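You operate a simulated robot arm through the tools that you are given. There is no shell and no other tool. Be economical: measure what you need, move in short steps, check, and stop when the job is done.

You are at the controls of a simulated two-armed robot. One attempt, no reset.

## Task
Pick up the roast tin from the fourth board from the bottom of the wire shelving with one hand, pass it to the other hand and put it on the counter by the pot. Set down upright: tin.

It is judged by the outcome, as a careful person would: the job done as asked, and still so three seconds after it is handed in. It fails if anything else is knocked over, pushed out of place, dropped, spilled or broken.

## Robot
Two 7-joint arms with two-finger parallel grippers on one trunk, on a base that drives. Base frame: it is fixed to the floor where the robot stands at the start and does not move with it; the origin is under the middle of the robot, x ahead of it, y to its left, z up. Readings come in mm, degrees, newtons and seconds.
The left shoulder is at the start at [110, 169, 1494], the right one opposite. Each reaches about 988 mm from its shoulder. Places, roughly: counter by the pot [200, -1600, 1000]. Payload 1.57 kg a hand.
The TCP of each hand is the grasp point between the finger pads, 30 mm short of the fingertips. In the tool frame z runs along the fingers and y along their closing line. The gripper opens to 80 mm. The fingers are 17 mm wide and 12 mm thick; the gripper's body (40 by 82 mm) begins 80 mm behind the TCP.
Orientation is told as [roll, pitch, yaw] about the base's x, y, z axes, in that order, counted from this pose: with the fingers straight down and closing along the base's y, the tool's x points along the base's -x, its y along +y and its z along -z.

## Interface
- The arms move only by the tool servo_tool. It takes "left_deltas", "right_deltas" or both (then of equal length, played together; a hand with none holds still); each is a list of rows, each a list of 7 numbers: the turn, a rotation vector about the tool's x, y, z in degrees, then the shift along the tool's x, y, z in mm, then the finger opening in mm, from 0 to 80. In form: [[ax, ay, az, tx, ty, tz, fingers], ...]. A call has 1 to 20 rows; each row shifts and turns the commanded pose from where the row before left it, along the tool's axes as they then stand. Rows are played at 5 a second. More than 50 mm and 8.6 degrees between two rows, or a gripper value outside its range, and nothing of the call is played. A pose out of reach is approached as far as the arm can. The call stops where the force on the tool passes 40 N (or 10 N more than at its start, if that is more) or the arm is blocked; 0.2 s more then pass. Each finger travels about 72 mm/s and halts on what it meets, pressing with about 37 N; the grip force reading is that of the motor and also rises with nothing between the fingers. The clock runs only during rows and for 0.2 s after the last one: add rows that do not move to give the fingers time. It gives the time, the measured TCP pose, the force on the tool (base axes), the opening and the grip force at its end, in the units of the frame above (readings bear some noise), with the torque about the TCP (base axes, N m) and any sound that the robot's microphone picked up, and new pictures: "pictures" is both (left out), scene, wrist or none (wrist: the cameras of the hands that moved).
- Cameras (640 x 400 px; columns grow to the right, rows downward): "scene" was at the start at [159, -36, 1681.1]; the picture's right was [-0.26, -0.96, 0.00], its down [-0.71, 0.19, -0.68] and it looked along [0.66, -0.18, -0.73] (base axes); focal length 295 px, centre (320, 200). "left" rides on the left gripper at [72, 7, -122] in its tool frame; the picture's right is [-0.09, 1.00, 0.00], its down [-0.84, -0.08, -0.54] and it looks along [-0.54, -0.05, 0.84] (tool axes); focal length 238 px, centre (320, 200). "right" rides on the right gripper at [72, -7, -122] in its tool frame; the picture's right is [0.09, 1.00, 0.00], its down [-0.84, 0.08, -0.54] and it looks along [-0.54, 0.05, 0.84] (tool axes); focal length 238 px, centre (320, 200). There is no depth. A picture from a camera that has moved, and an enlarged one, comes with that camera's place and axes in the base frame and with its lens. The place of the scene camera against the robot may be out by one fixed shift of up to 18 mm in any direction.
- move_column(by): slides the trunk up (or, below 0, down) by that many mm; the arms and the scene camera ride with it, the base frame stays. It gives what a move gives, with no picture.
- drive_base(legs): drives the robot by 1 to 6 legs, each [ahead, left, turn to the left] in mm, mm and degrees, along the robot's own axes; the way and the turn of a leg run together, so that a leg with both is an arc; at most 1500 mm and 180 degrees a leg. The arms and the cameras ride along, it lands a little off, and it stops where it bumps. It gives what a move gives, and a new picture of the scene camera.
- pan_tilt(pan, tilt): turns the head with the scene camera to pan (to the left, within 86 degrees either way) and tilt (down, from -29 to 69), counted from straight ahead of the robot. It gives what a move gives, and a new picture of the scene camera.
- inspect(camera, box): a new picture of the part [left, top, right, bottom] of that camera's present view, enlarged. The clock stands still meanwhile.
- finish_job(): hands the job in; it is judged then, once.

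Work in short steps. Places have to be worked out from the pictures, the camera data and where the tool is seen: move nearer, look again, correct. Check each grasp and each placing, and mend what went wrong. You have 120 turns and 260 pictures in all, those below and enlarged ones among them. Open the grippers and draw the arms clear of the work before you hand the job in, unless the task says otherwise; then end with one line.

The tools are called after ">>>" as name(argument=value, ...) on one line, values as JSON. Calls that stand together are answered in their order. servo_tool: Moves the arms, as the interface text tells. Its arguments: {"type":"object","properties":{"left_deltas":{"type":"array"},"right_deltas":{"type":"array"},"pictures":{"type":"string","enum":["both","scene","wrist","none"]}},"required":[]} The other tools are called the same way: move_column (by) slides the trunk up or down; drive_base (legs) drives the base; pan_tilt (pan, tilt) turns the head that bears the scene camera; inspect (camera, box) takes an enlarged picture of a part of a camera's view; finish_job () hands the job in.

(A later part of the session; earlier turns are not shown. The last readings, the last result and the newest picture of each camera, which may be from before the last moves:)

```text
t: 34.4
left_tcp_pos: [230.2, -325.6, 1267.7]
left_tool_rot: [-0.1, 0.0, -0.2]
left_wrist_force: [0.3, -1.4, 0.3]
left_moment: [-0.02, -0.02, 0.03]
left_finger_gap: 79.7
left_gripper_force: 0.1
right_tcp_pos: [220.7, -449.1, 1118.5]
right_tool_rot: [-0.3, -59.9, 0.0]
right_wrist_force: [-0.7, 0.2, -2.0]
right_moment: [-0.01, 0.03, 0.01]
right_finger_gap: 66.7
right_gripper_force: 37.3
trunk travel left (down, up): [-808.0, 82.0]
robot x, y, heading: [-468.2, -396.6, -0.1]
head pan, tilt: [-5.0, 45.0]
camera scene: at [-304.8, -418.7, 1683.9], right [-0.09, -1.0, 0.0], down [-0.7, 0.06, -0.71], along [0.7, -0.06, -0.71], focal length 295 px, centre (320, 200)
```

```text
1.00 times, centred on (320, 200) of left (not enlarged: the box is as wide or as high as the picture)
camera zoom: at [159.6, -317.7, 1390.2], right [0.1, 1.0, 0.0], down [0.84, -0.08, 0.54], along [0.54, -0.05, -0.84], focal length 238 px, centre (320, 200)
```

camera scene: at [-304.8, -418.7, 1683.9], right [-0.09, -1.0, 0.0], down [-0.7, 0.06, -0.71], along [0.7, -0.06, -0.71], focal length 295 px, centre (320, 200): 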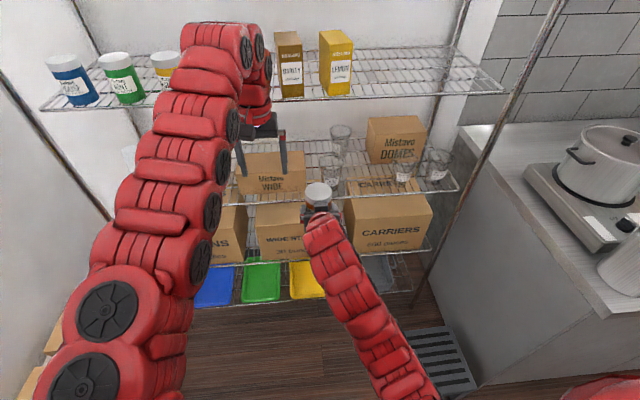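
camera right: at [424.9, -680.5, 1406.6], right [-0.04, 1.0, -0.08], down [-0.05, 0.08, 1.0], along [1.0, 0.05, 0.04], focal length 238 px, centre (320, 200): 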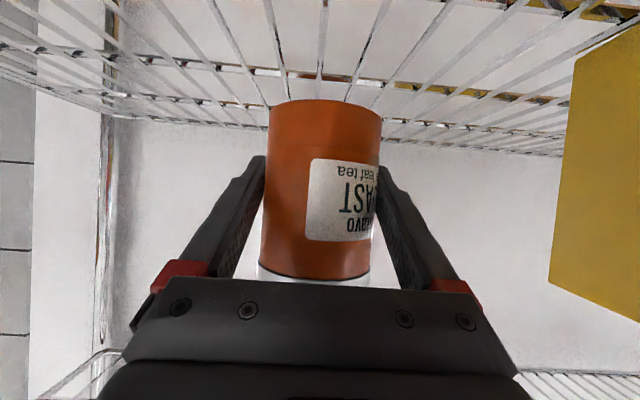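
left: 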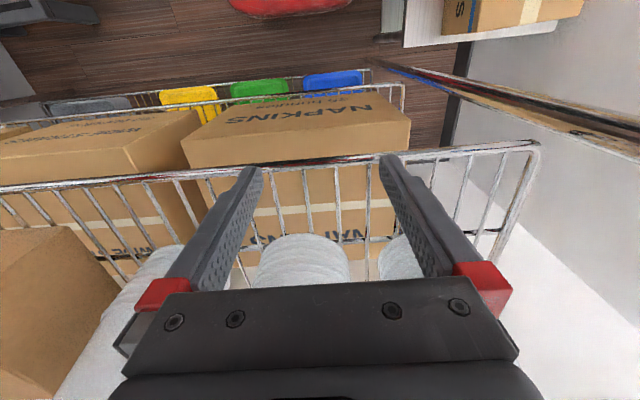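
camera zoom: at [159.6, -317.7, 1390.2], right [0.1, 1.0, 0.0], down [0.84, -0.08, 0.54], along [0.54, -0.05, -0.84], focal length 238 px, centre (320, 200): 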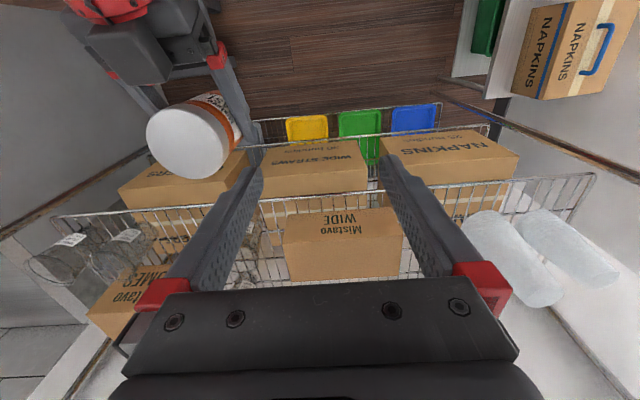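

The tin's lid is seen by the left wrist camera at about (217, -444, 1184). I'll move the left hand over it, staying high.

>>> servo_tool(left_deltas=[[0, 0, 0, 3.3, -29.8, 0, 80], [0, 0, 0, 3.3, -29.8, 0, 80], [0, 0, 0, 3.3, -29.8, 0, 80], [0, 0, 0, 3.3, -29.8, 0, 80]])

```text
t: 35.4
left_tcp_pos: [202.6, -441.9, 1259.7]
left_tool_rot: [0.1, -0.1, -0.1]
left_wrist_force: [0.1, 0.1, 0.2]
left_moment: [0.02, -0.02, 0.0]
left_finger_gap: 80.2
left_gripper_force: 0.0
left hand out of reach, approached as far as the arm can: row 2, 3, 4
right_tcp_pos: [220.4, -450.4, 1120.3]
right_tool_rot: [0.1, -59.9, -0.3]
right_wrist_force: [0.5, 0.2, -1.3]
right_moment: [0.03, 0.02, 0.04]
right_finger_gap: 67.1
right_gripper_force: 36.8
trunk travel left (down, up): [-808.0, 82.0]
robot x, y, heading: [-468.9, -396.9, -0.3]
head pan, tilt: [-5.0, 45.0]
camera scene: at [-305.4, -421.6, 1683.9], right [-0.09, -1.0, 0.0], down [-0.7, 0.06, -0.71], along [0.7, -0.06, -0.71], focal length 295 px, centre (320, 200)
camera left: at [131.0, -435.3, 1382.8], right [0.09, 1.0, 0.0], down [0.84, -0.08, 0.54], along [0.54, -0.05, -0.84], focal length 238 px, centre (320, 200)
```

scene: 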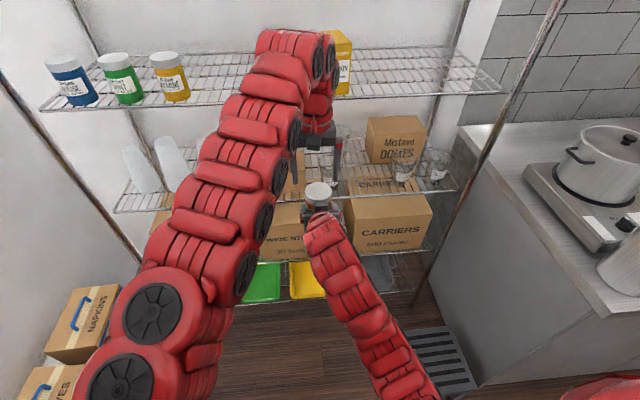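
left: 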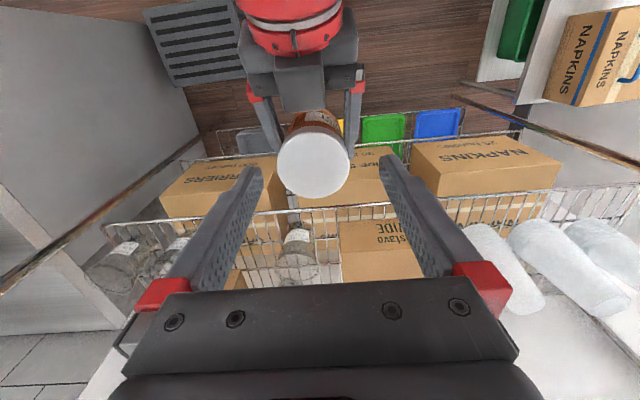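

The lid is centred at (218, -449). I'll align the left hand over it, dropping 20 mm; the fingertips stay above the lid.

>>> servo_tool(left_deltas=[[0, 0, 0, -8, -3.5, 10, 80], [0, 0, 0, -7.5, -3.5, 10, 80]], pictures="wrist")

```text
t: 36.0
left_tcp_pos: [204.7, -441.3, 1255.1]
left_tool_rot: [0.0, -0.1, -0.1]
left_wrist_force: [0.2, -0.1, 0.1]
left_moment: [0.0, -0.06, 0.01]
left_finger_gap: 80.0
left_gripper_force: 0.1
left hand out of reach, approached as far as the arm can: row 1, 2
right_tcp_pos: [220.1, -448.9, 1120.1]
right_tool_rot: [-0.2, -59.9, -0.1]
right_wrist_force: [0.7, 0.5, -1.6]
right_moment: [-0.01, 0.05, 0.0]
right_finger_gap: 67.0
right_gripper_force: 37.6
trunk travel left (down, up): [-808.0, 82.0]
robot x, y, heading: [-471.2, -397.0, -0.5]
head pan, tilt: [-5.0, 45.0]
camera left: at [134.0, -434.6, 1377.2], right [0.09, 1.0, 0.0], down [0.84, -0.08, 0.54], along [0.54, -0.05, -0.84], focal length 238 px, centre (320, 200)
```

left: 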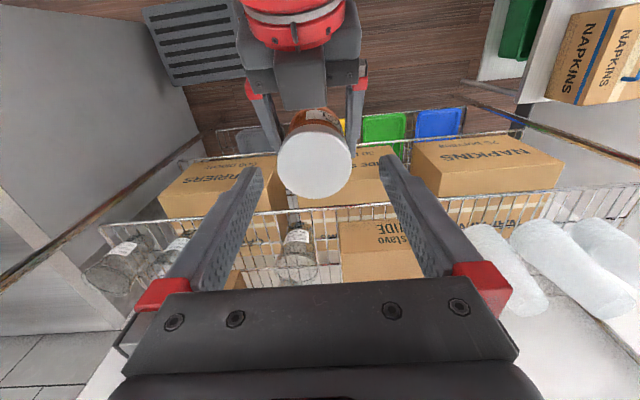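

The left arm is near a limit at this height, so I'll lower the right hand with the tin by 90 mm, and then bring the left hand down and over.

>>> servo_tool(right_deltas=[[0, 0, 0, 26, 0, 15, 45], [0, 0, 0, 26, 0, 15, 45], [0, 0, 0, 26, 0, 15, 45], [0, 0, 0, 0, 0, 0, 45]], left_deltas=[[0, 0, 0, 0, 0, 0, 80], [0, 0, 0, 0, 0, 20, 80], [0, 0, 0, -7, -4, 30, 80], [0, 0, 0, -7, -4, 30, 80]])

```text
t: 37.0
left_tcp_pos: [217.1, -450.1, 1174.4]
left_tool_rot: [-0.2, 0.0, -0.3]
left_wrist_force: [-0.5, 0.2, -0.1]
left_moment: [0.0, 0.01, 0.01]
left_finger_gap: 79.9
left_gripper_force: 0.0
right_tcp_pos: [221.7, -449.9, 1029.7]
right_tool_rot: [0.0, -59.9, -0.1]
right_wrist_force: [-0.2, -0.1, -2.7]
right_moment: [0.0, 0.0, 0.01]
right_finger_gap: 66.7
right_gripper_force: 37.0
trunk travel left (down, up): [-808.0, 82.0]
robot x, y, heading: [-469.5, -395.8, -0.3]
head pan, tilt: [-5.0, 45.0]
camera scene: at [-304.3, -419.5, 1683.8], right [-0.09, -1.0, 0.0], down [-0.7, 0.06, -0.71], along [0.7, -0.06, -0.71], focal length 295 px, centre (320, 200)
camera right: at [79.6, -454.9, 1029.5], right [-0.04, 1.0, -0.08], down [-0.05, 0.08, 1.0], along [1.0, 0.05, 0.05], focal length 238 px, centre (320, 200)
camera left: at [147.1, -443.1, 1297.1], right [0.1, 1.0, 0.0], down [0.84, -0.08, 0.54], along [0.54, -0.05, -0.84], focal length 238 px, centre (320, 200)
```

scene: 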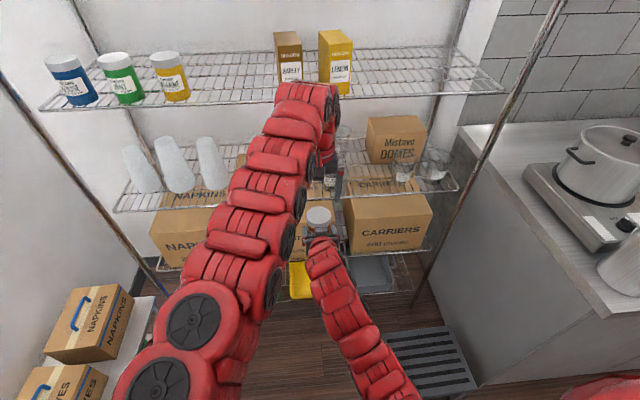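
right: 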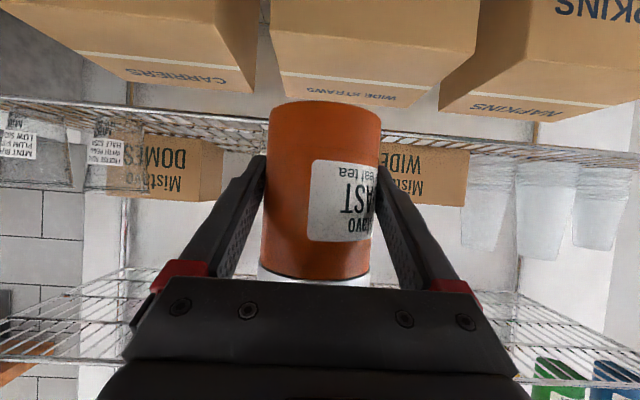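
left: 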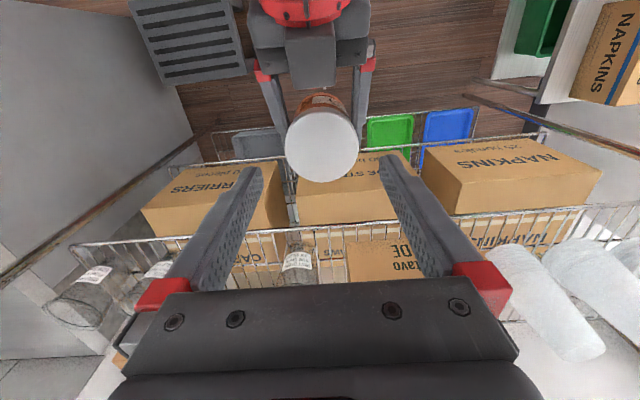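

Aligned within about 3 mm. Descending the left hand 88 mm so its pads bracket the lid; the tips end just above the right fingers.

>>> servo_tool(left_deltas=[[0, 0, 0, -1.5, 0.7, 22, 80], [0, 0, 0, -1.5, 0.7, 22, 80], [0, 0, 0, 0, 0, 22, 80], [0, 0, 0, 0, 0, 11, 80], [0, 0, 0, 0, 0, 11, 80]])

>>> inspect(camera="scene", box=[260, 150, 400, 238])

```text
t: 38.2
left_tcp_pos: [220.6, -448.0, 1088.0]
left_tool_rot: [0.0, 0.0, -0.1]
left_wrist_force: [0.0, 0.9, -0.2]
left_moment: [0.01, -0.01, 0.01]
left_finger_gap: 80.1
left_gripper_force: 0.0
right_tcp_pos: [220.7, -449.7, 1030.5]
right_tool_rot: [0.0, -59.8, -0.1]
right_wrist_force: [-0.5, 0.2, -2.2]
right_moment: [-0.01, 0.0, 0.01]
right_finger_gap: 66.7
right_gripper_force: 36.9
trunk travel left (down, up): [-808.0, 82.0]
robot x, y, heading: [-469.2, -398.7, -0.2]
head pan, tilt: [-5.0, 45.0]
camera scene: at [-304.8, -419.7, 1683.9], right [-0.09, -1.0, 0.0], down [-0.7, 0.06, -0.71], along [0.7, -0.06, -0.71], focal length 295 px, centre (320, 200)
camera left: at [149.5, -440.8, 1209.8], right [0.1, 1.0, 0.0], down [0.84, -0.08, 0.54], along [0.54, -0.05, -0.84], focal length 238 px, centre (320, 200)
```

scene: 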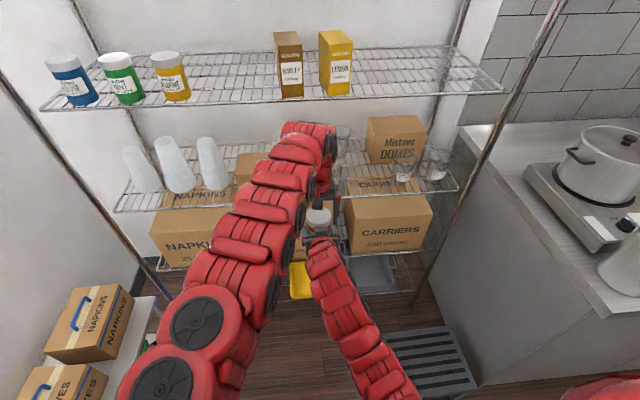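
left: 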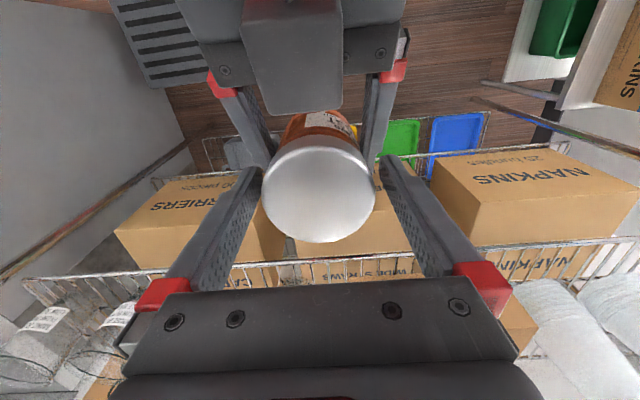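

```text
4.55 times, centred on (330, 194) of scene
camera zoom: at [-304.8, -419.7, 1683.9], right [-0.09, -1.0, 0.0], down [-0.7, 0.06, -0.71], along [0.7, -0.06, -0.71], focal length 1339 px, centre (274, 227)
```

zoom: 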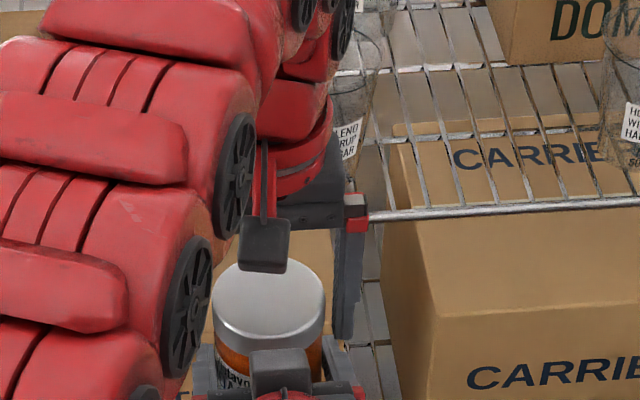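

Everything is centred and clear. Closing the left gripper on the lid.

>>> servo_tool(left_deltas=[[0, 0, 0, 0, 0, 0, 70], [0, 0, 0, 0, 0, 0, 60], [0, 0, 0, 0, 0, 0, 50], [0, 0, 0, 0, 0, 0, 45], [0, 0, 0, 0, 0, 0, 45]], pictures="wrist")

```text
t: 39.4
left_tcp_pos: [220.3, -449.1, 1086.8]
left_tool_rot: [-0.1, 0.0, -0.1]
left_wrist_force: [-0.2, -9.3, -0.1]
left_moment: [-0.44, -0.05, -0.15]
left_finger_gap: 66.7
left_gripper_force: 37.1
right_tcp_pos: [220.9, -448.2, 1029.8]
right_tool_rot: [0.0, -60.0, -0.1]
right_wrist_force: [-1.3, 8.9, 0.1]
right_moment: [-0.07, 0.0, 0.18]
right_finger_gap: 66.7
right_gripper_force: 36.9
trunk travel left (down, up): [-808.0, 82.0]
robot x, y, heading: [-468.0, -395.9, -0.0]
head pan, tilt: [-5.0, 45.0]
camera left: at [149.3, -441.4, 1210.0], right [0.1, 1.0, 0.0], down [0.84, -0.08, 0.54], along [0.54, -0.05, -0.84], focal length 238 px, centre (320, 200)
```

left: 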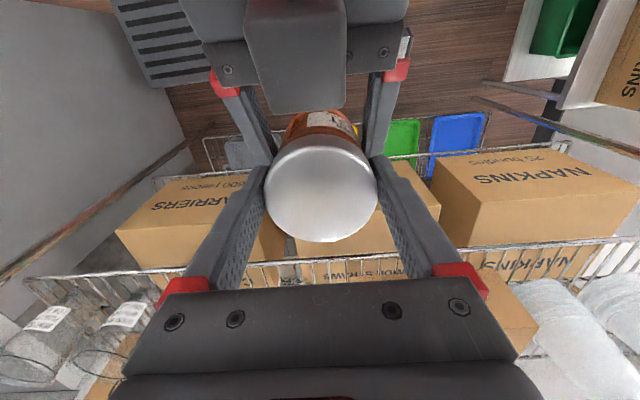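

Both hands hold the tin (left gap 66.7 mm at full force). Now the right hand opens.

>>> servo_tool(right_deltas=[[0, 0, 0, 0, 0, 0, 70], [0, 0, 0, 0, 0, 0, 80], [0, 0, 0, 0, 0, 0, 80]], left_deltas=[[0, 0, 0, 0, 0, 0, 45], [0, 0, 0, 0, 0, 0, 45], [0, 0, 0, 0, 0, 0, 45]], pictures="wrist")

```text
t: 40.2
left_tcp_pos: [220.5, -447.9, 1087.5]
left_tool_rot: [-0.1, 0.0, -0.2]
left_wrist_force: [-1.0, 0.2, -0.9]
left_moment: [0.0, 0.05, 0.02]
left_finger_gap: 67.2
left_gripper_force: 37.6
right_tcp_pos: [221.8, -449.8, 1030.8]
right_tool_rot: [-0.2, -60.0, 0.0]
right_wrist_force: [0.2, -0.3, 0.4]
right_moment: [-0.03, -0.01, 0.01]
right_finger_gap: 80.2
right_gripper_force: 0.1
trunk travel left (down, up): [-808.0, 82.0]
robot x, y, heading: [-469.2, -396.8, -0.4]
head pan, tilt: [-5.0, 45.0]
camera right: at [79.3, -454.8, 1030.2], right [-0.04, 1.0, -0.08], down [-0.05, 0.08, 1.0], along [1.0, 0.05, 0.05], focal length 238 px, centre (320, 200)
camera left: at [149.5, -440.7, 1209.9], right [0.09, 1.0, 0.0], down [0.84, -0.08, 0.54], along [0.54, -0.05, -0.84], focal length 238 px, centre (320, 200)
```

right: 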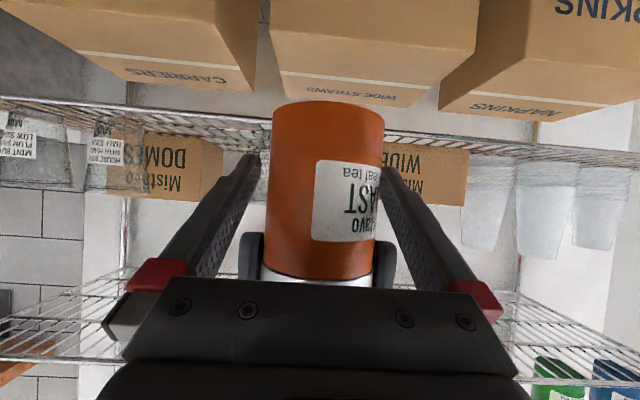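
left: 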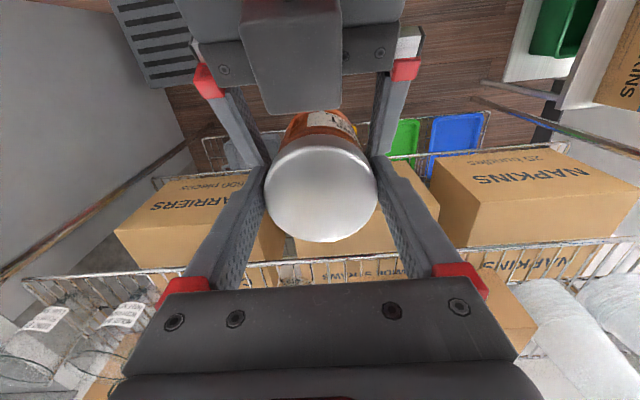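

The left hand alone carries the tin. I'll withdraw the right hand down and back, then off to the right.

>>> servo_tool(right_deltas=[[0, 0, 0, 31, 0, 6.3, 80], [0, 0, 0, 31, 0, 6.3, 80], [0, 0, 0, 31, 0, 6.3, 80], [0, 0, 0, 31, 0, 6.3, 80], [0, 0, 0, 0, -40, 0, 80], [0, 0, 0, 0, -40, 0, 80], [0, 0, 0, 0, -40, 0, 80], [0, 0, 0, 0, -40, 0, 80], [0, 0, 0, 0, -40, 0, 80]], pictures="scene")

>>> inspect(camera="left", box=[160, 80, 480, 280])

```text
t: 42.2
left_tcp_pos: [220.8, -448.6, 1087.8]
left_tool_rot: [0.0, 0.0, -0.2]
left_wrist_force: [0.7, -0.1, -0.5]
left_moment: [0.03, -0.01, 0.0]
left_finger_gap: 66.8
left_gripper_force: 36.4
right_tcp_pos: [179.7, -649.7, 910.2]
right_tool_rot: [0.0, -59.9, -0.1]
right_wrist_force: [0.6, 0.2, 0.4]
right_moment: [-0.01, 0.0, 0.04]
right_finger_gap: 79.7
right_gripper_force: 0.0
trunk travel left (down, up): [-808.0, 82.0]
robot x, y, heading: [-470.6, -396.1, -0.3]
head pan, tilt: [-5.0, 45.0]
camera scene: at [-305.0, -420.8, 1683.9], right [-0.09, -1.0, 0.0], down [-0.7, 0.06, -0.71], along [0.7, -0.06, -0.71], focal length 295 px, centre (320, 200)
```

scene: 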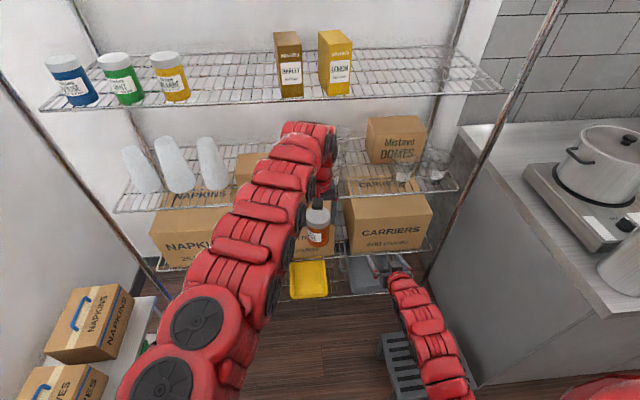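

```text
2.00 times, centred on (320, 180) of left
camera zoom: at [149.5, -441.6, 1209.9], right [0.1, 1.0, 0.0], down [0.84, -0.08, 0.54], along [0.54, -0.05, -0.84], focal length 477 px, centre (320, 240)
```

zoom: 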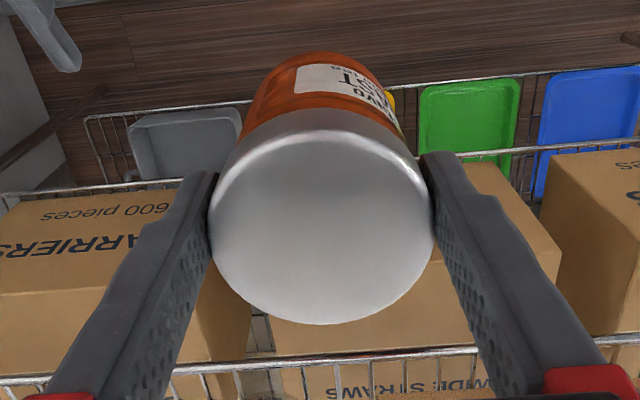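

The handover is done. I'll raise the trunk 75 mm for clearance, then turn right 60° on the spot, which clears shelf, stool and counter, and look behind and at the counter.

>>> move_column(by=75)

>>> drive_base(legs=[[-150, 0, 0], [0, 0, -60]])

>>> pan_tilt(pan=-75, tilt=30)

>>> pan_tilt(pan=15, tilt=35)

```text
t: 43.3
left_tcp_pos: [221.3, -448.9, 1161.7]
left_tool_rot: [0.0, 0.0, -0.2]
left_wrist_force: [-0.6, -0.8, -1.7]
left_moment: [0.03, -0.04, 0.0]
left_finger_gap: 67.2
left_gripper_force: 36.7
right_tcp_pos: [180.3, -648.9, 984.9]
right_tool_rot: [0.0, -59.9, -0.1]
right_wrist_force: [0.5, 0.3, 0.5]
right_moment: [0.02, 0.02, 0.0]
right_finger_gap: 80.0
right_gripper_force: 0.1
trunk travel left (down, up): [-883.0, 7.0]
robot x, y, heading: [-464.7, -400.8, -0.2]
head pan, tilt: [-5.0, 45.0]
```

```text
t: 47.3
left_tcp_pos: [-308.2, -1014.4, 1162.3]
left_tool_rot: [0.0, 0.0, -59.4]
left_wrist_force: [-0.1, -0.9, -2.1]
left_moment: [0.01, 0.01, 0.02]
left_finger_gap: 66.8
left_gripper_force: 36.9
right_tcp_pos: [-500.8, -1081.4, 984.6]
right_tool_rot: [-0.1, -59.9, -59.2]
right_wrist_force: [-0.5, 0.2, -0.6]
right_moment: [-0.01, 0.0, 0.0]
right_finger_gap: 80.2
right_gripper_force: 0.1
trunk travel left (down, up): [-883.0, 7.0]
robot x, y, heading: [-615.6, -398.4, -59.3]
head pan, tilt: [-5.0, 45.0]
camera scene: at [-539.2, -554.2, 1758.9], right [-0.9, -0.43, 0.0], down [-0.31, 0.64, -0.71], along [0.31, -0.64, -0.71], focal length 295 px, centre (320, 200)
```

scene: 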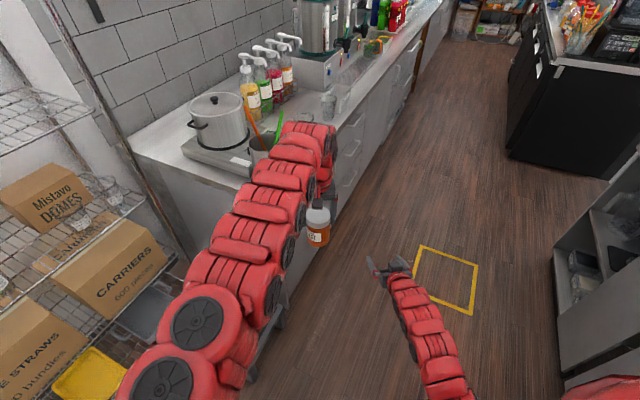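

```text
t: 48.7
left_tcp_pos: [-306.5, -1013.8, 1162.2]
left_tool_rot: [0.0, -0.1, -59.3]
left_wrist_force: [0.8, 0.4, -1.9]
left_moment: [0.01, 0.02, -0.02]
left_finger_gap: 66.8
left_gripper_force: 37.4
right_tcp_pos: [-500.5, -1082.7, 985.2]
right_tool_rot: [-0.1, -59.9, -59.2]
right_wrist_force: [0.2, 0.5, -0.1]
right_moment: [-0.03, -0.04, 0.04]
right_finger_gap: 79.9
right_gripper_force: 0.1
trunk travel left (down, up): [-883.0, 7.0]
robot x, y, heading: [-615.1, -397.3, -59.5]
head pan, tilt: [-75.0, 30.0]
camera scene: at [-637.7, -545.9, 1781.5], right [-0.72, 0.7, 0.0], down [0.35, 0.36, -0.87], along [-0.6, -0.62, -0.5], focal length 295 px, centre (320, 200)
```

scene: 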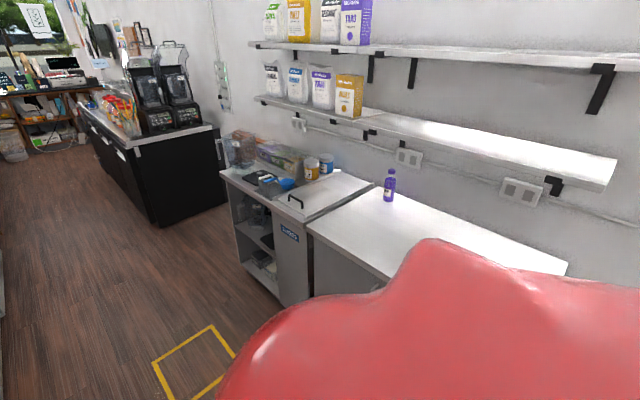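

```text
t: 50.3
left_tcp_pos: [-306.9, -1014.8, 1162.7]
left_tool_rot: [0.0, -0.1, -59.2]
left_wrist_force: [0.2, -0.1, -1.5]
left_moment: [0.01, 0.01, -0.01]
left_finger_gap: 66.6
left_gripper_force: 37.4
right_tcp_pos: [-500.2, -1083.7, 985.8]
right_tool_rot: [-0.1, -60.0, -59.2]
right_wrist_force: [-0.4, 1.0, 0.3]
right_moment: [0.03, 0.02, -0.02]
right_finger_gap: 79.9
right_gripper_force: 0.0
trunk travel left (down, up): [-883.0, 7.0]
robot x, y, heading: [-618.2, -396.3, -59.1]
head pan, tilt: [15.0, 35.0]
camera scene: at [-511.6, -542.5, 1773.7], right [-0.7, -0.72, 0.0], down [-0.41, 0.4, -0.82], along [0.59, -0.57, -0.57], focal length 295 px, centre (320, 200)
```

scene: 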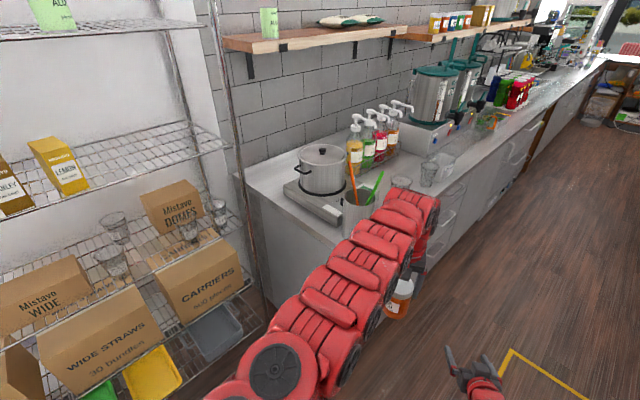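

The aisle is free back to x≈-1430. I'll slide diagonally to about (-850, -1510), which keeps the tin clear of everything, then turn back to face the counter.

>>> drive_base(legs=[[832, -774, 0]])

>>> drive_base(legs=[[0, 0, 59]])

```text
t: 56.1
left_tcp_pos: [-551.9, -2123.1, 1163.5]
left_tool_rot: [0.0, -0.1, -59.4]
left_wrist_force: [-0.1, 0.9, -1.8]
left_moment: [0.04, 0.02, 0.04]
left_finger_gap: 66.6
left_gripper_force: 37.1
right_tcp_pos: [-748.4, -2190.7, 985.8]
right_tool_rot: [-0.1, -60.1, -59.4]
right_wrist_force: [0.3, 0.5, -0.3]
right_moment: [0.03, -0.03, -0.02]
right_finger_gap: 79.8
right_gripper_force: 0.0
trunk travel left (down, up): [-883.0, 7.0]
robot x, y, heading: [-862.1, -1505.5, -59.5]
head pan, tilt: [15.0, 35.0]
camera scene: at [-755.7, -1650.3, 1773.8], right [-0.7, -0.71, 0.0], down [-0.41, 0.4, -0.82], along [0.58, -0.57, -0.57], focal length 295 px, centre (320, 200)
```

scene: 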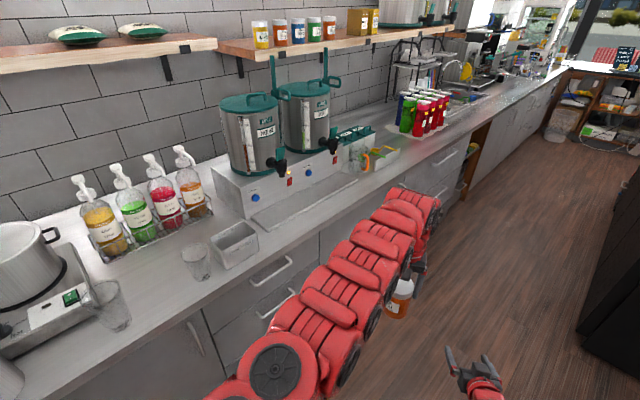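

```text
t: 59.1
left_tcp_pos: [-173.2, -1558.1, 1160.9]
left_tool_rot: [0.0, 0.0, -0.4]
left_wrist_force: [0.2, -0.1, -1.9]
left_moment: [0.0, 0.03, -0.02]
left_finger_gap: 66.4
left_gripper_force: 36.7
right_tcp_pos: [-215.0, -1760.6, 985.4]
right_tool_rot: [0.1, -59.9, -0.5]
right_wrist_force: [0.1, 0.4, 0.2]
right_moment: [0.0, -0.01, 0.03]
right_finger_gap: 80.2
right_gripper_force: 0.1
trunk travel left (down, up): [-883.0, 7.0]
robot x, y, heading: [-863.1, -1508.4, -0.3]
head pan, tilt: [15.0, 35.0]
camera scene: at [-693.7, -1498.5, 1773.7], right [0.25, -0.97, 0.0], down [-0.56, -0.14, -0.82], along [0.79, 0.21, -0.57], focal length 295 px, centre (320, 200)
```

scene: 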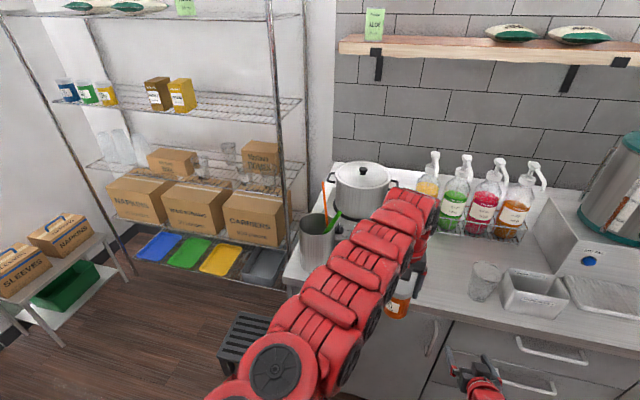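

Clear layout: cooker right side at y≈-1547, a glass near (50, -1566), another near (63, -1830), bottle tray beyond x≈370; a free patch lies around (200, -1630), right beside the cooker. Before advancing, I'll raise the right hand out of the way of the counter.

>>> servo_tool(right_deltas=[[0, 0, 0, -38, 0, -22, 80], [0, 0, 0, -38, 0, -22, 80], [0, 0, 0, -38, 0, -22, 80], [0, 0, 0, -38, 0, -22, 80], [0, 0, 0, -38, 0, -22, 80], [0, 0, 0, -38, 0, -22, 80], [0, 0, 0, -38, 0, -22, 80], [0, 0, 0, -38, 0, -22, 80], [0, 0, 0, -38, 0, -22, 80]], pictures="none")

>>> pan_tilt(pan=-15, tilt=40)

>>> inspect(camera="left", box=[0, 0, 640, 400])

```text
t: 61.1
left_tcp_pos: [-172.6, -1561.2, 1162.7]
left_tool_rot: [0.1, 0.0, -0.5]
left_wrist_force: [-0.7, 0.2, -3.0]
left_moment: [0.0, 0.04, 0.01]
left_finger_gap: 67.0
left_gripper_force: 37.0
right_tcp_pos: [-215.3, -1760.7, 1380.0]
right_tool_rot: [0.1, -59.9, -0.6]
right_wrist_force: [-0.5, -0.8, -0.3]
right_moment: [-0.03, -0.01, 0.04]
right_finger_gap: 80.1
right_gripper_force: 0.1
trunk travel left (down, up): [-883.0, 7.0]
robot x, y, heading: [-865.1, -1507.4, -0.4]
head pan, tilt: [15.0, 35.0]
```

```text
t: 62.1
left_tcp_pos: [-172.6, -1559.4, 1161.3]
left_tool_rot: [0.0, 0.1, -0.4]
left_wrist_force: [-0.4, 0.2, -1.9]
left_moment: [-0.02, -0.01, 0.0]
left_finger_gap: 66.3
left_gripper_force: 37.1
right_tcp_pos: [-213.4, -1759.1, 1378.1]
right_tool_rot: [-0.1, -59.9, -0.4]
right_wrist_force: [0.3, 0.3, 0.0]
right_moment: [0.02, 0.0, 0.01]
right_finger_gap: 80.0
right_gripper_force: 0.0
trunk travel left (down, up): [-883.0, 7.0]
robot x, y, heading: [-862.0, -1502.5, -0.4]
head pan, tilt: [-15.0, 40.0]
camera scene: at [-696.9, -1542.7, 1766.2], right [-0.27, -0.96, 0.0], down [-0.62, 0.17, -0.77], along [0.74, -0.2, -0.64], focal length 295 px, centre (320, 200)
```

scene: 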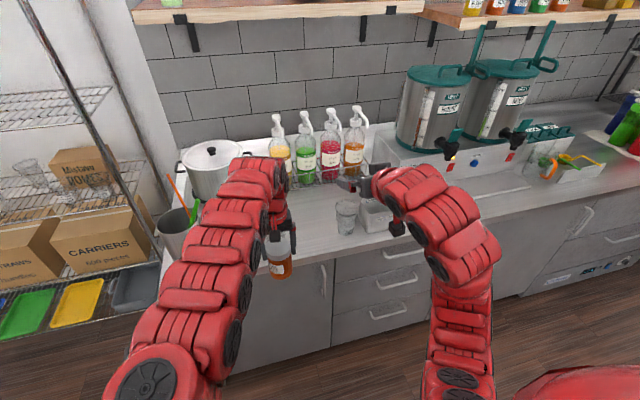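

```text
1.00 times, centred on (320, 200) of left (not enlarged: the box is as wide or as high as the picture)
camera zoom: at [-243.7, -1551.1, 1284.9], right [0.1, 0.99, 0.0], down [0.84, -0.08, 0.54], along [0.54, -0.05, -0.84], focal length 238 px, centre (320, 200)
```

zoom: 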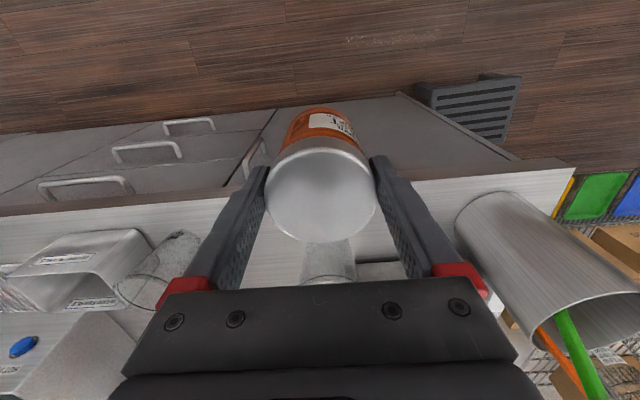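

The wrist view confirms the glass near (90, -1566) and the gap between the two glasses around y≈-1695. I'll shift right 134 mm to line up with that gap and then advance in two parts.

>>> drive_base(legs=[[0, -134, 0], [130, 0, 0]])

>>> inspect(camera="left", box=[0, 0, 640, 400])

>>> inspect(camera="right", box=[0, 0, 640, 400])

```text
t: 64.3
left_tcp_pos: [-45.3, -1697.5, 1164.0]
left_tool_rot: [0.1, 0.0, -0.5]
left_wrist_force: [0.1, 0.4, -2.3]
left_moment: [-0.01, 0.02, 0.01]
left_finger_gap: 66.9
left_gripper_force: 36.8
right_tcp_pos: [-85.7, -1896.9, 1381.1]
right_tool_rot: [0.0, -60.0, -0.5]
right_wrist_force: [0.5, 0.5, -0.7]
right_moment: [0.03, 0.03, 0.01]
right_finger_gap: 79.9
right_gripper_force: 0.1
trunk travel left (down, up): [-883.0, 7.0]
robot x, y, heading: [-732.9, -1640.6, -0.4]
head pan, tilt: [-15.0, 40.0]
camera scene: at [-569.5, -1679.4, 1766.4], right [-0.27, -0.96, 0.0], down [-0.62, 0.17, -0.77], along [0.74, -0.2, -0.64], focal length 295 px, centre (320, 200)
```

scene: 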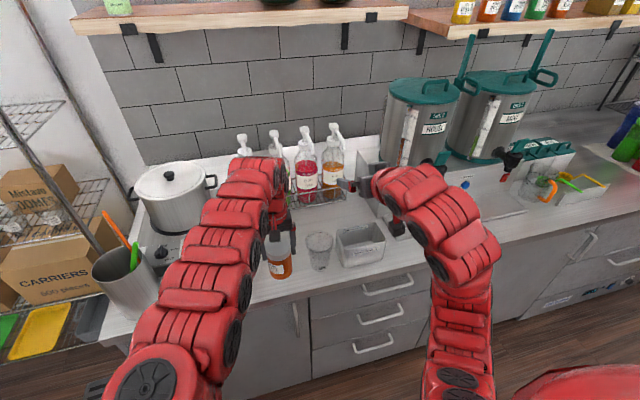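

```text
1.00 times, centred on (320, 200) of left (not enlarged: the box is as wide or as high as the picture)
camera zoom: at [-115.7, -1688.2, 1285.9], right [0.1, 0.99, 0.0], down [0.84, -0.09, 0.54], along [0.54, -0.05, -0.84], focal length 238 px, centre (320, 200)
```

zoom: 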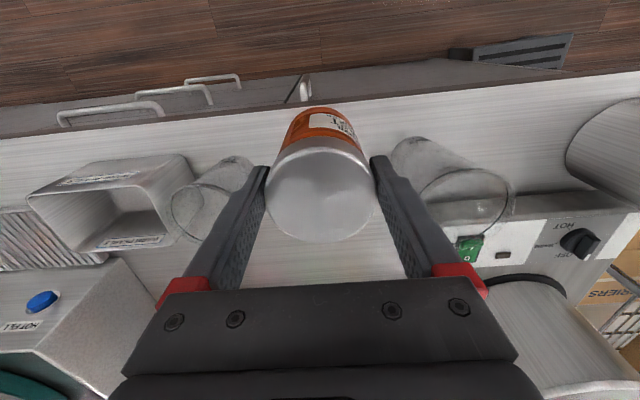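

```text
1.00 times, centred on (320, 200) of right (not enlarged: the box is as wide or as high as the picture)
camera zoom: at [-228.5, -1900.5, 1380.7], right [-0.04, 1.0, -0.08], down [-0.05, 0.08, 1.0], along [1.0, 0.04, 0.05], focal length 238 px, centre (320, 200)
```

zoom: 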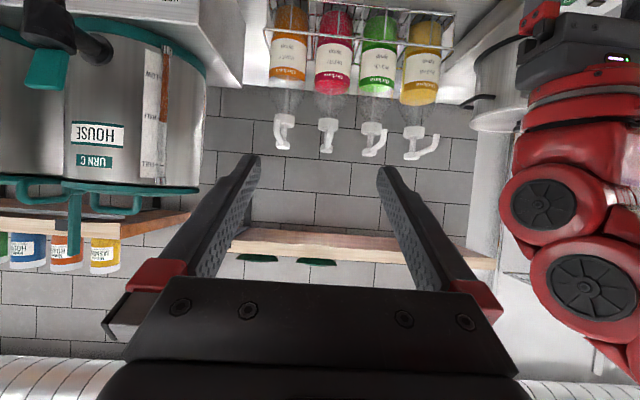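

The tin is centred in the gap (glass edges at about y=-1590 and -1800). I'll advance 250 mm between them.

>>> drive_base(legs=[[250, 0, 0]])

>>> inspect(camera="left", box=[0, 0, 640, 400])

```text
t: 66.1
left_tcp_pos: [206.2, -1699.7, 1163.3]
left_tool_rot: [0.1, 0.0, -0.8]
left_wrist_force: [0.3, 0.2, -1.5]
left_moment: [-0.03, 0.04, 0.0]
left_finger_gap: 66.4
left_gripper_force: 37.0
right_tcp_pos: [163.0, -1899.5, 1380.3]
right_tool_rot: [0.0, -59.9, -0.6]
right_wrist_force: [-0.1, 0.0, -0.8]
right_moment: [0.0, 0.02, 0.03]
right_finger_gap: 80.0
right_gripper_force: 0.1
trunk travel left (down, up): [-883.0, 7.0]
robot x, y, heading: [-482.8, -1642.8, -0.7]
head pan, tilt: [-15.0, 40.0]
camera scene: at [-319.2, -1681.7, 1766.4], right [-0.27, -0.96, 0.0], down [-0.62, 0.17, -0.77], along [0.74, -0.21, -0.64], focal length 295 px, centre (320, 200)
```

scene: 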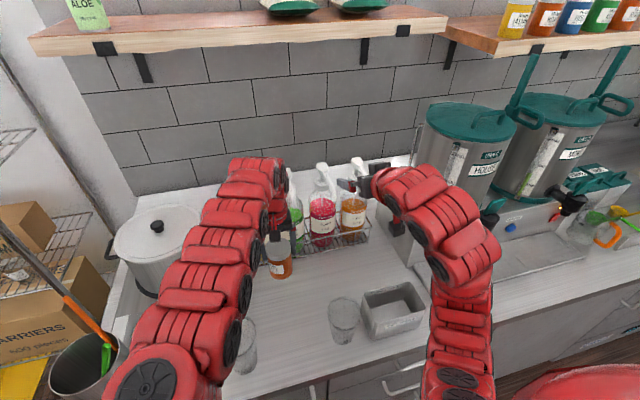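

```text
1.00 times, centred on (320, 200) of left (not enlarged: the box is as wide or as high as the picture)
camera zoom: at [134.4, -1691.9, 1285.7], right [0.1, 0.99, 0.0], down [0.84, -0.09, 0.54], along [0.54, -0.06, -0.84], focal length 238 px, centre (320, 200)
```

zoom: 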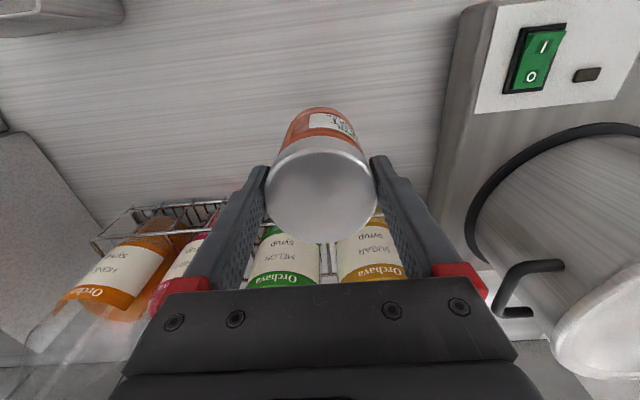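

The patch beside the cooker is clear: cooker wall at y≈-1530, bottle tray at x≈347. I'll shift the tin 68 mm toward the pot, to about (206, -1631), then lower 105 mm and look.

>>> servo_tool(left_deltas=[[0, 0, 0, 0, 34, 0, 45], [0, 0, 0, 0, 34, 0, 45], [0, 0, 0, 0, 0, 21, 45], [0, 0, 0, 0, 0, 21, 45], [0, 0, 0, 0, 0, 21, 45], [0, 0, 0, 0, 0, 21, 45], [0, 0, 0, 0, 0, 21, 45]])

```text
t: 67.7
left_tcp_pos: [207.2, -1631.8, 1056.7]
left_tool_rot: [0.0, 0.0, -0.7]
left_wrist_force: [-0.5, -0.8, -2.5]
left_moment: [-0.01, 0.04, 0.01]
left_finger_gap: 66.4
left_gripper_force: 36.6
right_tcp_pos: [165.2, -1899.8, 1379.1]
right_tool_rot: [-0.2, -59.9, -0.6]
right_wrist_force: [0.0, 0.5, -0.4]
right_moment: [0.02, -0.03, 0.01]
right_finger_gap: 80.2
right_gripper_force: 0.0
trunk travel left (down, up): [-883.0, 7.0]
robot x, y, heading: [-482.0, -1644.5, -0.4]
head pan, tilt: [-15.0, 40.0]
camera scene: at [-317.1, -1681.5, 1766.2], right [-0.27, -0.96, 0.0], down [-0.62, 0.17, -0.77], along [0.74, -0.21, -0.64], focal length 295 px, centre (320, 200)
camera left: at [136.5, -1624.3, 1179.8], right [0.1, 0.99, 0.0], down [0.84, -0.09, 0.54], along [0.54, -0.06, -0.84], focal length 238 px, centre (320, 200)
```

scene: 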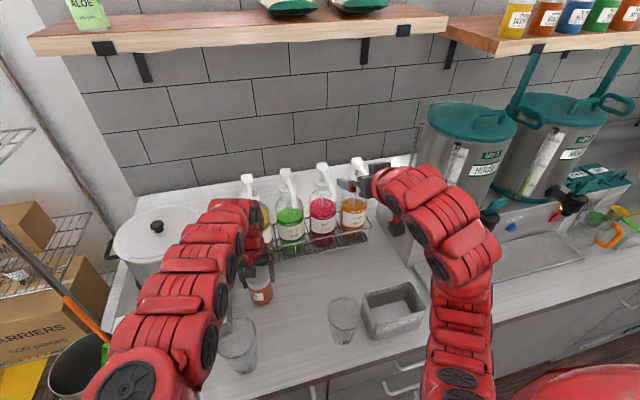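
left: 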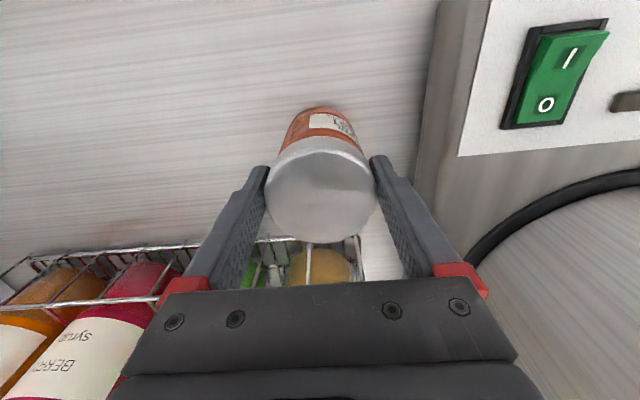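

The tin is clear of both the cooker and the tray with its base near z≈962. I'll lower in small steps and watch the vertical force.

>>> servo_tool(left_deltas=[[0, 0, 0, 0, 0, 6, 45], [0, 0, 0, 0, 0, 6, 45], [0, 0, 0, 0, 0, 5, 45], [0, 0, 0, 0, 0, 4, 45]], pictures="wrist")

```text
t: 68.7
left_tcp_pos: [206.0, -1631.5, 1040.4]
left_tool_rot: [-0.1, -0.4, -0.8]
left_wrist_force: [1.4, -0.1, 34.4]
left_moment: [0.12, -0.13, 0.08]
left_finger_gap: 66.3
left_gripper_force: 37.2
right_tcp_pos: [159.5, -1899.6, 1382.9]
right_tool_rot: [-0.2, -60.3, -0.6]
right_wrist_force: [0.0, -0.3, -0.7]
right_moment: [0.0, -0.01, 0.02]
right_finger_gap: 80.3
right_gripper_force: 0.1
trunk travel left (down, up): [-883.0, 7.0]
robot x, y, heading: [-478.9, -1641.6, -0.6]
head pan, tilt: [-15.0, 40.0]
camera left: at [133.7, -1624.3, 1162.8], right [0.1, 0.99, 0.0], down [0.83, -0.09, 0.55], along [0.55, -0.06, -0.84], focal length 238 px, centre (320, 200)
```

left: 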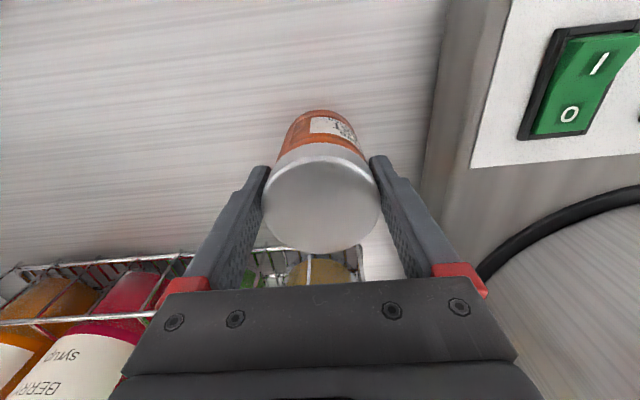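

Contact on the counter (34 N upward). I'll ease up 4 mm to relieve the press.

>>> servo_tool(left_deltas=[[0, 0, 0, 0, 0, -2, 45], [0, 0, 0, 0, 0, -1.5, 45], [0, 0, 0, 0, 0, 0, 45]], pictures="none")

```text
t: 69.5
left_tcp_pos: [206.2, -1632.5, 1040.9]
left_tool_rot: [0.0, 0.0, -0.7]
left_wrist_force: [4.5, -2.0, 20.2]
left_moment: [-0.19, -0.89, 0.0]
left_finger_gap: 66.7
left_gripper_force: 36.5
right_tcp_pos: [161.7, -1901.7, 1381.2]
right_tool_rot: [0.0, -60.0, -0.7]
right_wrist_force: [-0.8, -0.2, 0.0]
right_moment: [0.01, -0.02, 0.0]
right_finger_gap: 80.1
right_gripper_force: 0.1
trunk travel left (down, up): [-883.0, 7.0]
robot x, y, heading: [-483.1, -1642.0, -0.8]
head pan, tilt: [-15.0, 40.0]
```

Still 20 N, so I'll raise slightly more.

>>> servo_tool(left_deltas=[[0, 0, 0, 0, 0, -1, 45], [0, 0, 0, 0, 0, 0, 45]], pictures="wrist")

```text
t: 70.1
left_tcp_pos: [205.3, -1631.1, 1041.8]
left_tool_rot: [0.2, 0.0, -0.7]
left_wrist_force: [1.8, -3.5, 9.9]
left_moment: [-0.24, -0.59, -0.11]
left_finger_gap: 66.4
left_gripper_force: 37.1
right_tcp_pos: [164.0, -1900.8, 1380.7]
right_tool_rot: [0.0, -60.1, -0.6]
right_wrist_force: [-0.3, -0.3, -0.4]
right_moment: [-0.02, 0.01, 0.0]
right_finger_gap: 80.1
right_gripper_force: 0.0
trunk travel left (down, up): [-883.0, 7.0]
robot x, y, heading: [-482.9, -1638.5, -0.6]
head pan, tilt: [-15.0, 40.0]
camera left: at [135.0, -1624.5, 1163.4], right [0.1, 0.99, 0.0], down [0.84, -0.09, 0.54], along [0.54, -0.06, -0.84], focal length 238 px, centre (320, 200)
```

left: 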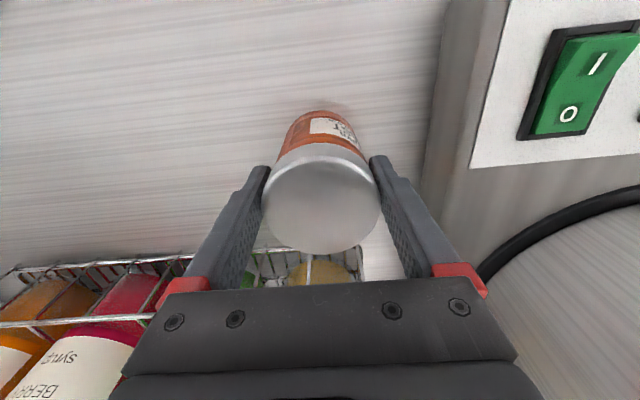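

Light contact now (10 N). Opening the left gripper gradually.

>>> servo_tool(left_deltas=[[0, 0, 0, 0, 0, 0, 65], [0, 0, 0, 0, 0, 0, 68], [0, 0, 0, 0, 0, 0, 73], [0, 0, 0, 0, 0, 0, 80], [0, 0, 0, 0, 0, 0, 80]], pictures="wrist")

```text
t: 71.3
left_tcp_pos: [208.2, -1631.5, 1041.6]
left_tool_rot: [-0.1, 0.1, -0.7]
left_wrist_force: [-0.3, 0.3, -0.9]
left_moment: [-0.02, 0.01, 0.02]
left_finger_gap: 79.8
left_gripper_force: 0.0
right_tcp_pos: [164.7, -1899.9, 1379.8]
right_tool_rot: [-0.1, -60.0, -0.6]
right_wrist_force: [-0.4, -0.1, 0.0]
right_moment: [-0.01, -0.06, 0.04]
right_finger_gap: 80.2
right_gripper_force: 0.1
trunk travel left (down, up): [-883.0, 7.0]
robot x, y, heading: [-482.6, -1642.7, -0.8]
head pan, tilt: [-15.0, 40.0]
camera left: at [136.3, -1624.0, 1163.6], right [0.1, 0.99, 0.0], down [0.84, -0.09, 0.54], along [0.54, -0.06, -0.84], focal length 238 px, centre (320, 200)
```

left: 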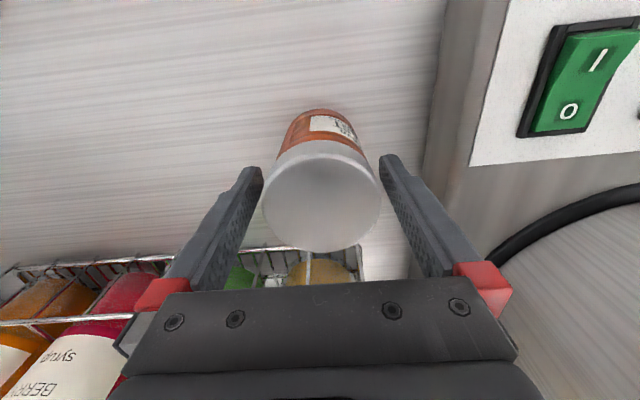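

Released; the tin stands on its own. Raising the left hand straight up.

>>> servo_tool(left_deltas=[[0, 0, 0, 0, 0, -10, 80], [0, 0, 0, 0, 0, -15, 80], [0, 0, 0, 0, 0, -20, 80], [0, 0, 0, 0, 0, -25, 80], [0, 0, 0, 0, 0, -25, 80], [0, 0, 0, 0, 0, -25, 80]])

```text
t: 72.7
left_tcp_pos: [208.0, -1631.0, 1162.0]
left_tool_rot: [0.0, 0.1, -0.7]
left_wrist_force: [0.8, -0.1, -0.6]
left_moment: [0.01, 0.01, 0.01]
left_finger_gap: 80.2
left_gripper_force: 0.1
right_tcp_pos: [164.2, -1900.6, 1380.6]
right_tool_rot: [0.0, -60.0, -0.6]
right_wrist_force: [-0.5, 0.3, 0.2]
right_moment: [-0.01, -0.04, -0.03]
right_finger_gap: 79.9
right_gripper_force: 0.0
trunk travel left (down, up): [-883.0, 7.0]
robot x, y, heading: [-483.9, -1645.1, -0.6]
head pan, tilt: [-15.0, 40.0]
camera scene: at [-318.1, -1681.8, 1766.3], right [-0.27, -0.96, 0.0], down [-0.62, 0.17, -0.77], along [0.74, -0.21, -0.64], focal length 295 px, centre (320, 200)
camera left: at [135.5, -1624.2, 1283.9], right [0.1, 0.99, 0.0], down [0.84, -0.09, 0.54], along [0.54, -0.06, -0.84], focal length 238 px, centre (320, 200)
```

scene: 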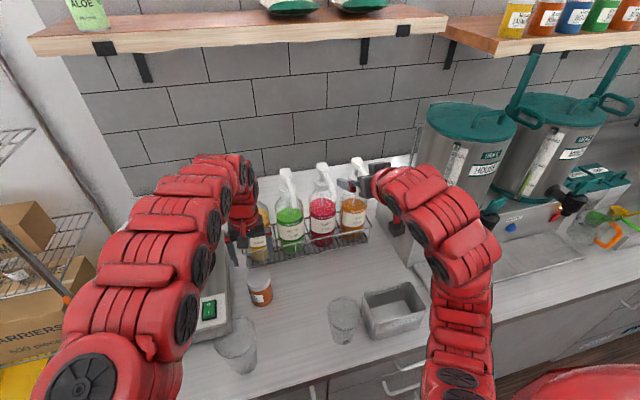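
left: 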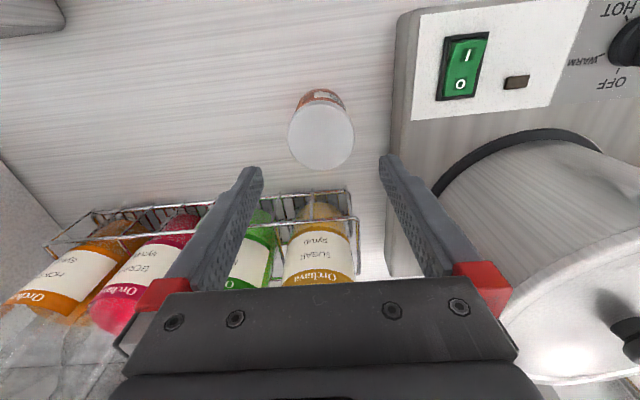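

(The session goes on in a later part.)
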